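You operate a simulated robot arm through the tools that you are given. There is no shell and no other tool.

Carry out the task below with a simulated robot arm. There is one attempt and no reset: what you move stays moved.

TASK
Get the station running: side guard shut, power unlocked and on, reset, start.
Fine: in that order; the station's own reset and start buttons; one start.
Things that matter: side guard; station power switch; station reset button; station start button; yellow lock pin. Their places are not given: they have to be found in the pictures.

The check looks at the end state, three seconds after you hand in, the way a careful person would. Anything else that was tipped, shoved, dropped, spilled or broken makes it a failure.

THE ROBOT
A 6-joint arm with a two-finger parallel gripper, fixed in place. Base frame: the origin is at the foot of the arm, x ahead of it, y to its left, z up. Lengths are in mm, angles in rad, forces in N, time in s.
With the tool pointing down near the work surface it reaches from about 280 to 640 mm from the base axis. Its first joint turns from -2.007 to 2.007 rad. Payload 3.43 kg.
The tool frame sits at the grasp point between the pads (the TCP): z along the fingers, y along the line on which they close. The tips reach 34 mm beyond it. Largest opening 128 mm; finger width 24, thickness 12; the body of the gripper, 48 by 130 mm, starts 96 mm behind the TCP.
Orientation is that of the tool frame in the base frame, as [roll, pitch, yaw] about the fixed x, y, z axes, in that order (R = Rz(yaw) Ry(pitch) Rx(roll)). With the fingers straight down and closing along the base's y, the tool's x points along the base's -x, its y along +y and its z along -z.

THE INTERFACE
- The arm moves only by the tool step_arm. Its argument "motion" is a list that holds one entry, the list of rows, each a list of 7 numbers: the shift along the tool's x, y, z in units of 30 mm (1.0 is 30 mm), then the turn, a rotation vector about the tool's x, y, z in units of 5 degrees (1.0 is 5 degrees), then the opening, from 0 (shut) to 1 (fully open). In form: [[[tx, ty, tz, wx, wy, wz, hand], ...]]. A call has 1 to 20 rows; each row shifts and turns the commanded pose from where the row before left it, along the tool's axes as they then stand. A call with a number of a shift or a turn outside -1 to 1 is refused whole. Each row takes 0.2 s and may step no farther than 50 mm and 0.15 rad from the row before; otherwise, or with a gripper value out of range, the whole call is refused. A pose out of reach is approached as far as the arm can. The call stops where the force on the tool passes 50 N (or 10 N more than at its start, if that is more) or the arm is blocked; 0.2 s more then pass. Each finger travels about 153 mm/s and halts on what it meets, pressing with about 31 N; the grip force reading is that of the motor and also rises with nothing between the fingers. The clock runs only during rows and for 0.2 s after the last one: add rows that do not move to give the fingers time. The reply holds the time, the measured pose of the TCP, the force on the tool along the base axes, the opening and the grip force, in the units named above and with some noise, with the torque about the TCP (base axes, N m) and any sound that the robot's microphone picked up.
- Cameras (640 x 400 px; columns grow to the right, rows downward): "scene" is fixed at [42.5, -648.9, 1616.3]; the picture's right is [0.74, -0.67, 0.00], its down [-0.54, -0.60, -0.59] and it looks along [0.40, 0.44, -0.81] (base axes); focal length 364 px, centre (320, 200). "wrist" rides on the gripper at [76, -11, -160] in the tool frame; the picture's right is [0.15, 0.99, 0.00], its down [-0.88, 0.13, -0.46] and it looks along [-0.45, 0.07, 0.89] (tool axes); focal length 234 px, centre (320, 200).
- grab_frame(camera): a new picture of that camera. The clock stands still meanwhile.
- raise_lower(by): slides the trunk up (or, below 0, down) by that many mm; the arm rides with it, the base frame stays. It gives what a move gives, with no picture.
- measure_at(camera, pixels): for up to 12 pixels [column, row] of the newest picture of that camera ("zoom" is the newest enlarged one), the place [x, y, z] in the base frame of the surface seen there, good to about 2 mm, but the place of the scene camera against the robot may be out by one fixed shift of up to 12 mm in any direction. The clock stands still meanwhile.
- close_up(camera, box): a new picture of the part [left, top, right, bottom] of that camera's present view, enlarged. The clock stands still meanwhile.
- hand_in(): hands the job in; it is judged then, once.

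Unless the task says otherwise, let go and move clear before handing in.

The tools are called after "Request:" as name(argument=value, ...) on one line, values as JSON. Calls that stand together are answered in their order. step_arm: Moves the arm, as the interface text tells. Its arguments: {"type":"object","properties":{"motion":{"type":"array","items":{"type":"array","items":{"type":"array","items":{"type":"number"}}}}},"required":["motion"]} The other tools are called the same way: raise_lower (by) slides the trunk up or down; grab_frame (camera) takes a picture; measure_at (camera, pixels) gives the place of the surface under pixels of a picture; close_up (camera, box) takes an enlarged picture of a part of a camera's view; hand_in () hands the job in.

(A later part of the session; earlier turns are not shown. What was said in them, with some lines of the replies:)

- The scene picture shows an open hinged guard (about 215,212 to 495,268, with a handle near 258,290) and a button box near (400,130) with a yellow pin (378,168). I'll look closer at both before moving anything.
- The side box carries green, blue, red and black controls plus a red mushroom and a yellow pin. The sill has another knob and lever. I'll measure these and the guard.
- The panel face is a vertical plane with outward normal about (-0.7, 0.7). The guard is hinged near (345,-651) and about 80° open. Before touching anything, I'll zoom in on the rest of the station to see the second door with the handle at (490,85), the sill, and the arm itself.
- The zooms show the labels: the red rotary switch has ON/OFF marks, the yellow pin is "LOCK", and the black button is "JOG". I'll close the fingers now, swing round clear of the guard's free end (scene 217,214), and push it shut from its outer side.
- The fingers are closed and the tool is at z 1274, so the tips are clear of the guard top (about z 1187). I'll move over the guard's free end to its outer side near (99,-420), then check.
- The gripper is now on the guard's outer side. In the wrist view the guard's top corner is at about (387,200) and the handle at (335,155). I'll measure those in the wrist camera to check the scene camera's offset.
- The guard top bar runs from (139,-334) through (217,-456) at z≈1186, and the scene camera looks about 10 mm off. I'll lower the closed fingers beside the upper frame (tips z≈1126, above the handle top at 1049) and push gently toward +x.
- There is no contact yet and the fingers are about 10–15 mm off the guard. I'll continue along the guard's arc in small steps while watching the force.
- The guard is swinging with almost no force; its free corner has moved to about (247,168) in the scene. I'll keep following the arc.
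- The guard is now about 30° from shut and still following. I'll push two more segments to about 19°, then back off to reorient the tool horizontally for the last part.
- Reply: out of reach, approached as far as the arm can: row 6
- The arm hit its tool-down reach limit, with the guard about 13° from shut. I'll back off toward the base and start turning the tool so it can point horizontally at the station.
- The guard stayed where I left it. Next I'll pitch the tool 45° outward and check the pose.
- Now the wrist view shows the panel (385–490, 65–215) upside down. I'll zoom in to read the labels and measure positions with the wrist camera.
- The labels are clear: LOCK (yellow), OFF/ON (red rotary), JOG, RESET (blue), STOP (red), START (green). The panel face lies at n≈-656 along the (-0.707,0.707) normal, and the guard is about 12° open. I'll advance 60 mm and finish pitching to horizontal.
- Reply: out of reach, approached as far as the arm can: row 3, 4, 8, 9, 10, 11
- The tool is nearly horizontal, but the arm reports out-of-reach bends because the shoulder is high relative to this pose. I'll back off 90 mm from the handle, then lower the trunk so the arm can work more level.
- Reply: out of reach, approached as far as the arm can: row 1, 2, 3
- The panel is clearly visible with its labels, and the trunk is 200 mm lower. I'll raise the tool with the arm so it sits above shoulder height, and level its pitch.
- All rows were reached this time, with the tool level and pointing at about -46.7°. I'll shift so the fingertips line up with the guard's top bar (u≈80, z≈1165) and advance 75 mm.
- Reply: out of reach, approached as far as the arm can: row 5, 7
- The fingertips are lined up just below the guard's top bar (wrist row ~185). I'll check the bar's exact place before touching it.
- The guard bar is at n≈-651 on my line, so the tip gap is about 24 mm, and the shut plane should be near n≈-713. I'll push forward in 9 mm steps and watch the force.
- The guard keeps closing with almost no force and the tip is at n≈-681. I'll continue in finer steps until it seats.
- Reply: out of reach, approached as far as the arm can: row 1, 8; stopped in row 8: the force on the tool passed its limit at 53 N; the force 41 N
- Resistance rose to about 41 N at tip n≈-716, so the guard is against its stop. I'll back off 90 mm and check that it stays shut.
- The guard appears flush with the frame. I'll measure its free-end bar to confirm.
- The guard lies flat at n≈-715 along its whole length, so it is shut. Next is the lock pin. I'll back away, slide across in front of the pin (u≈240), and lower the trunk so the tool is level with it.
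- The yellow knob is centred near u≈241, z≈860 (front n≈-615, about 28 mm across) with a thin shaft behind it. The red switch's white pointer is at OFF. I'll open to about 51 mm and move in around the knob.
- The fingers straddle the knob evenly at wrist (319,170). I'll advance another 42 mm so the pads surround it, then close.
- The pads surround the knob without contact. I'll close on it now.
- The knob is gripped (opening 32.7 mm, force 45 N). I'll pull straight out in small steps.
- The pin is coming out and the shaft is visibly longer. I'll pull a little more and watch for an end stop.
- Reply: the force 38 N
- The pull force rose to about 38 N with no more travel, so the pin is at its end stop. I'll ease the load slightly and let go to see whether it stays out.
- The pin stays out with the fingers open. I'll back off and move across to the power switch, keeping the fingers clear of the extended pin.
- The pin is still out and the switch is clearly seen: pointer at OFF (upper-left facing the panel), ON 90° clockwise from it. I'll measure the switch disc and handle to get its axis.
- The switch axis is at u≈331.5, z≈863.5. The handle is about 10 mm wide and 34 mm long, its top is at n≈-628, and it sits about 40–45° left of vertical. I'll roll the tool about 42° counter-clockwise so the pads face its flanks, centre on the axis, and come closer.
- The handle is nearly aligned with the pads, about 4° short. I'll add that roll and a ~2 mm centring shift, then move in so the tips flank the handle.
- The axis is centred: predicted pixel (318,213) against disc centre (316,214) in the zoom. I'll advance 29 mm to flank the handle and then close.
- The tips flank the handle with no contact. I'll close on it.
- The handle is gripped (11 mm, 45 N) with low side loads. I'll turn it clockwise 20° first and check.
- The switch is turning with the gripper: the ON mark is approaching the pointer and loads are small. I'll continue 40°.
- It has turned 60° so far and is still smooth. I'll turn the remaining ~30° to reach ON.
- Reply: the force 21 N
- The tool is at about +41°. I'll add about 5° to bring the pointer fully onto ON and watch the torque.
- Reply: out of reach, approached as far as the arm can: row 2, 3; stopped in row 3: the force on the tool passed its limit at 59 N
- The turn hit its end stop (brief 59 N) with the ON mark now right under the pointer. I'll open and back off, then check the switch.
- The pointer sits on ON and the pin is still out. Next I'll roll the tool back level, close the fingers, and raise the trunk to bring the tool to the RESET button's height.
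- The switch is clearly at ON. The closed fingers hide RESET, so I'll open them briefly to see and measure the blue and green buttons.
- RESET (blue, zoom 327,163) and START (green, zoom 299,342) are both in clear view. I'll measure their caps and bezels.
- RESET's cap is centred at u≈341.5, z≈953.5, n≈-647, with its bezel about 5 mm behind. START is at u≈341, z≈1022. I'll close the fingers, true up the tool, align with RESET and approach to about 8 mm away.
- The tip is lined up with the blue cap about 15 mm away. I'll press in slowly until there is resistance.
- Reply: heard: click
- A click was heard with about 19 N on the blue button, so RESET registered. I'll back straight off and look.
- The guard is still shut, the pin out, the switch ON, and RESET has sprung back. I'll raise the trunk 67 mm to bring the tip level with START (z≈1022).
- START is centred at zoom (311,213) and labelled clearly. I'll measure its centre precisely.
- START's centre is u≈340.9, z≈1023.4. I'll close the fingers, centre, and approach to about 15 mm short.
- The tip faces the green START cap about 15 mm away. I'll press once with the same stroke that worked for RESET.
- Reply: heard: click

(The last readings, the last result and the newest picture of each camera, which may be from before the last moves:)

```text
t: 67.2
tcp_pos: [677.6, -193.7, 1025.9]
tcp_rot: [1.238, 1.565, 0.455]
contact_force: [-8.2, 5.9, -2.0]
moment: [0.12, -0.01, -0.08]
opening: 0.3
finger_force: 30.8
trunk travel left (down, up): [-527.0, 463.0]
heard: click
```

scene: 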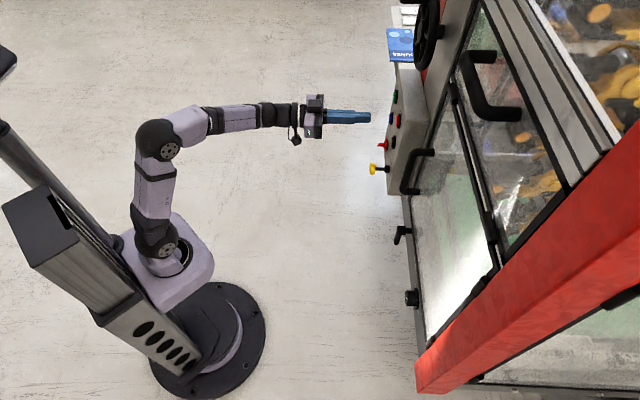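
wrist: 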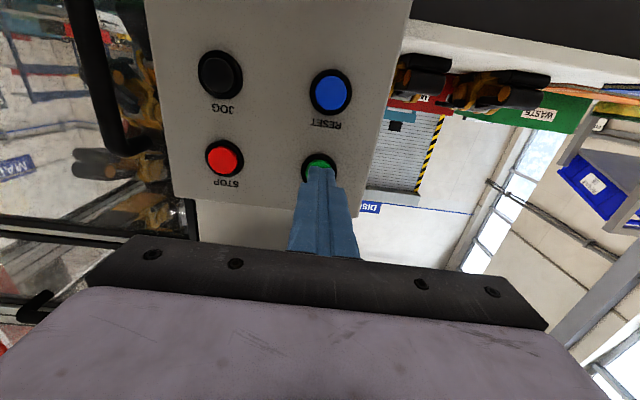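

A single click was heard on START (about 10 N). I'll back straight off and check the whole station.

Request:
step_arm(motion=[[[0, 0, -0.3, 0, 0, 0, 0], [0, 0, -0.6, 0, 0, 0, 0], [0, 0, -0.6, 0, 0, 0, 0], [0, 0, -0.6, 0, 0, 0, 0], [0, 0, -0.6, 0, 0, 0, 0], [0, 0, -0.6, 0, 0, 0, 0], [0, 0, 0, 0, 0, 0, 0]]])

Request:
grab_frame(camera="wrist")

Request:
grab_frame(camera="scene")

Request:
close_up(camera="scene", box=[340, 80, 500, 180])

```text
t: 68.8
tcp_pos: [607.9, -126.4, 1023.5]
tcp_rot: [1.304, 1.566, 0.519]
contact_force: [-0.7, -0.2, -0.1]
moment: [0.02, -0.01, 0.01]
opening: 0.0
finger_force: 31.2
trunk travel left (down, up): [-527.0, 463.0]
```

```text
taken
```

wrist: 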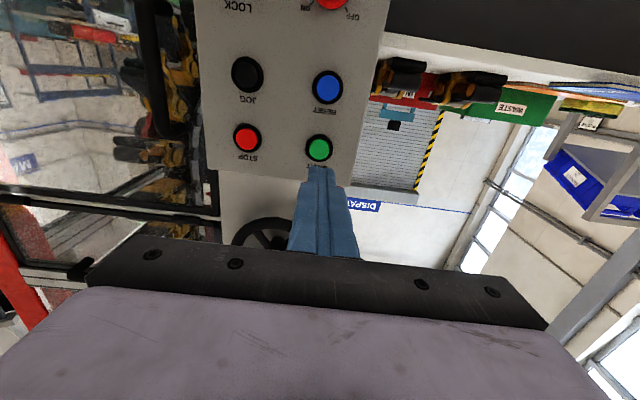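

```text
taken
```

scene: 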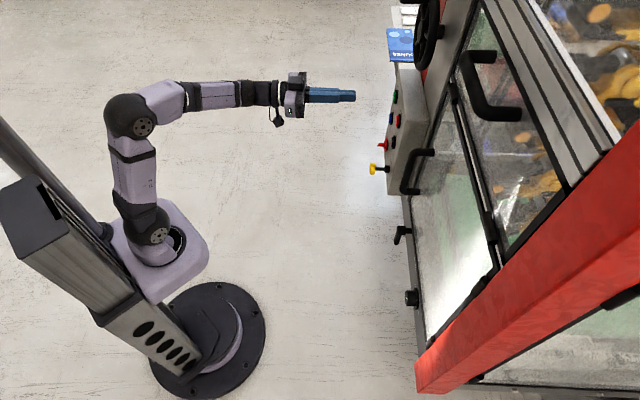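

```text
4.00 times, centred on (420, 130) of scene
```

zoom: 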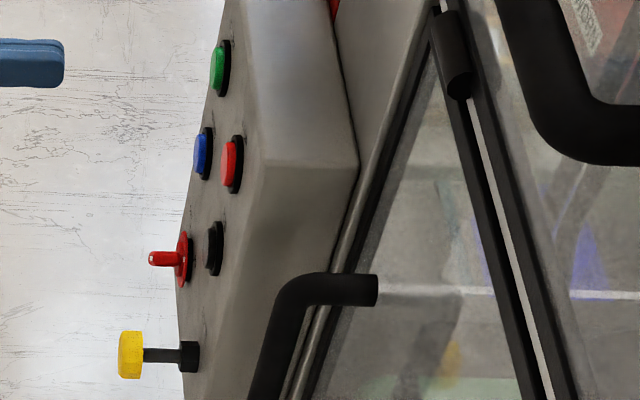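

All controls look right: pin out, switch ON, buttons released. As a last check I'll measure the guard plane again and look at the switch and pin from the wrist.

Request:
measure_at(camera="wrist", pixels=[[205, 207], [150, 203], [100, 197], [50, 190], [213, 190], [235, 200]])

Request:
close_up(camera="wrist", box=[0, 140, 260, 300])

Request:
close_up(camera="scene", box=[390, 130, 550, 350])

Request:
close_up(camera="wrist", box=[180, 0, 400, 140])

```text
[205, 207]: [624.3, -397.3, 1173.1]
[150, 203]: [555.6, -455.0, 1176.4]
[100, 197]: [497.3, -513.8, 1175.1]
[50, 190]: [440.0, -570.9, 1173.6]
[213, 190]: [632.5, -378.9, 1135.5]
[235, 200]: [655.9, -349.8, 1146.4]
```

```text
2.46 times, centred on (130, 220) of wrist
```

zoom: 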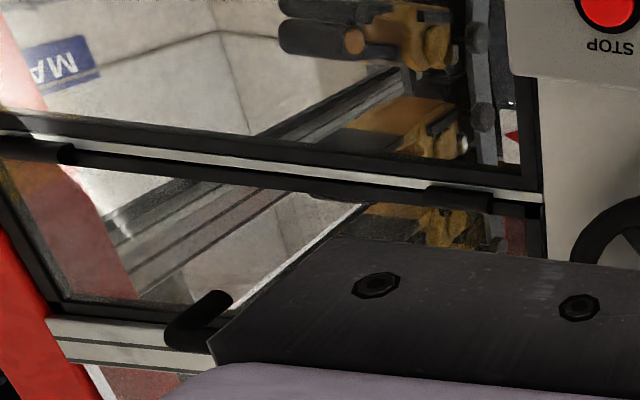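

```text
1.82 times, centred on (470, 240) of scene
```

zoom: 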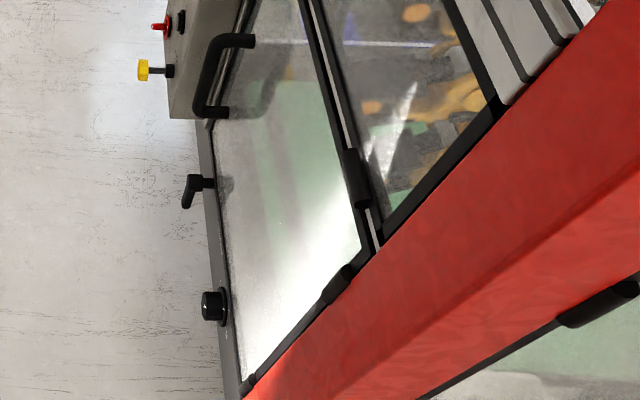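

```text
2.86 times, centred on (290, 70) of wrist
```

zoom: 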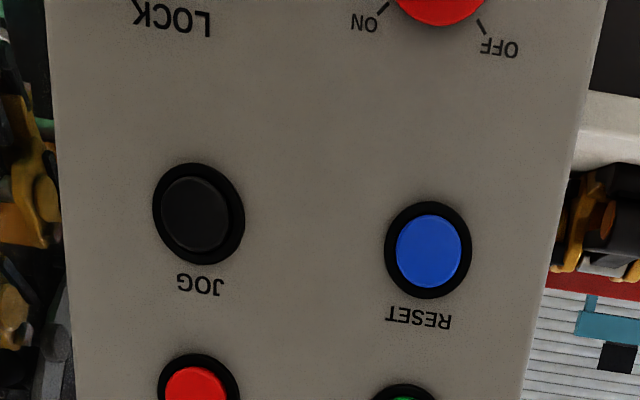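

The guard still lies flat at n≈-715 along its length, so it is shut. The pin is out, the switch is at ON, RESET and START each clicked once in that order, and the arm is clear of everything. I'm handing in.

Request:
hand_in()

```text
The job is handed in.
```

I shut the side guard, pulled the lock pin, turned the power on, then pressed reset and start once each. The job is handed in. I saw no lamp or motion that confirms the station is running, so that part rests on the button clicks.

- **Side guard:** it is shut. It measured flat against the frame after closing and again just before hand-in.
- **Lock pin:** I pulled the yellow pin to its end stop, and it stayed out when I let go.
- **Power switch:** I turned the red switch 90° from OFF to its end stop at ON.
- **Reset and start:** I pressed the station's own blue RESET, then its green START. Each press gave one click, and I saw RESET spring back.

I saw nothing else tipped, moved or broken, and the arm is clear of the station.
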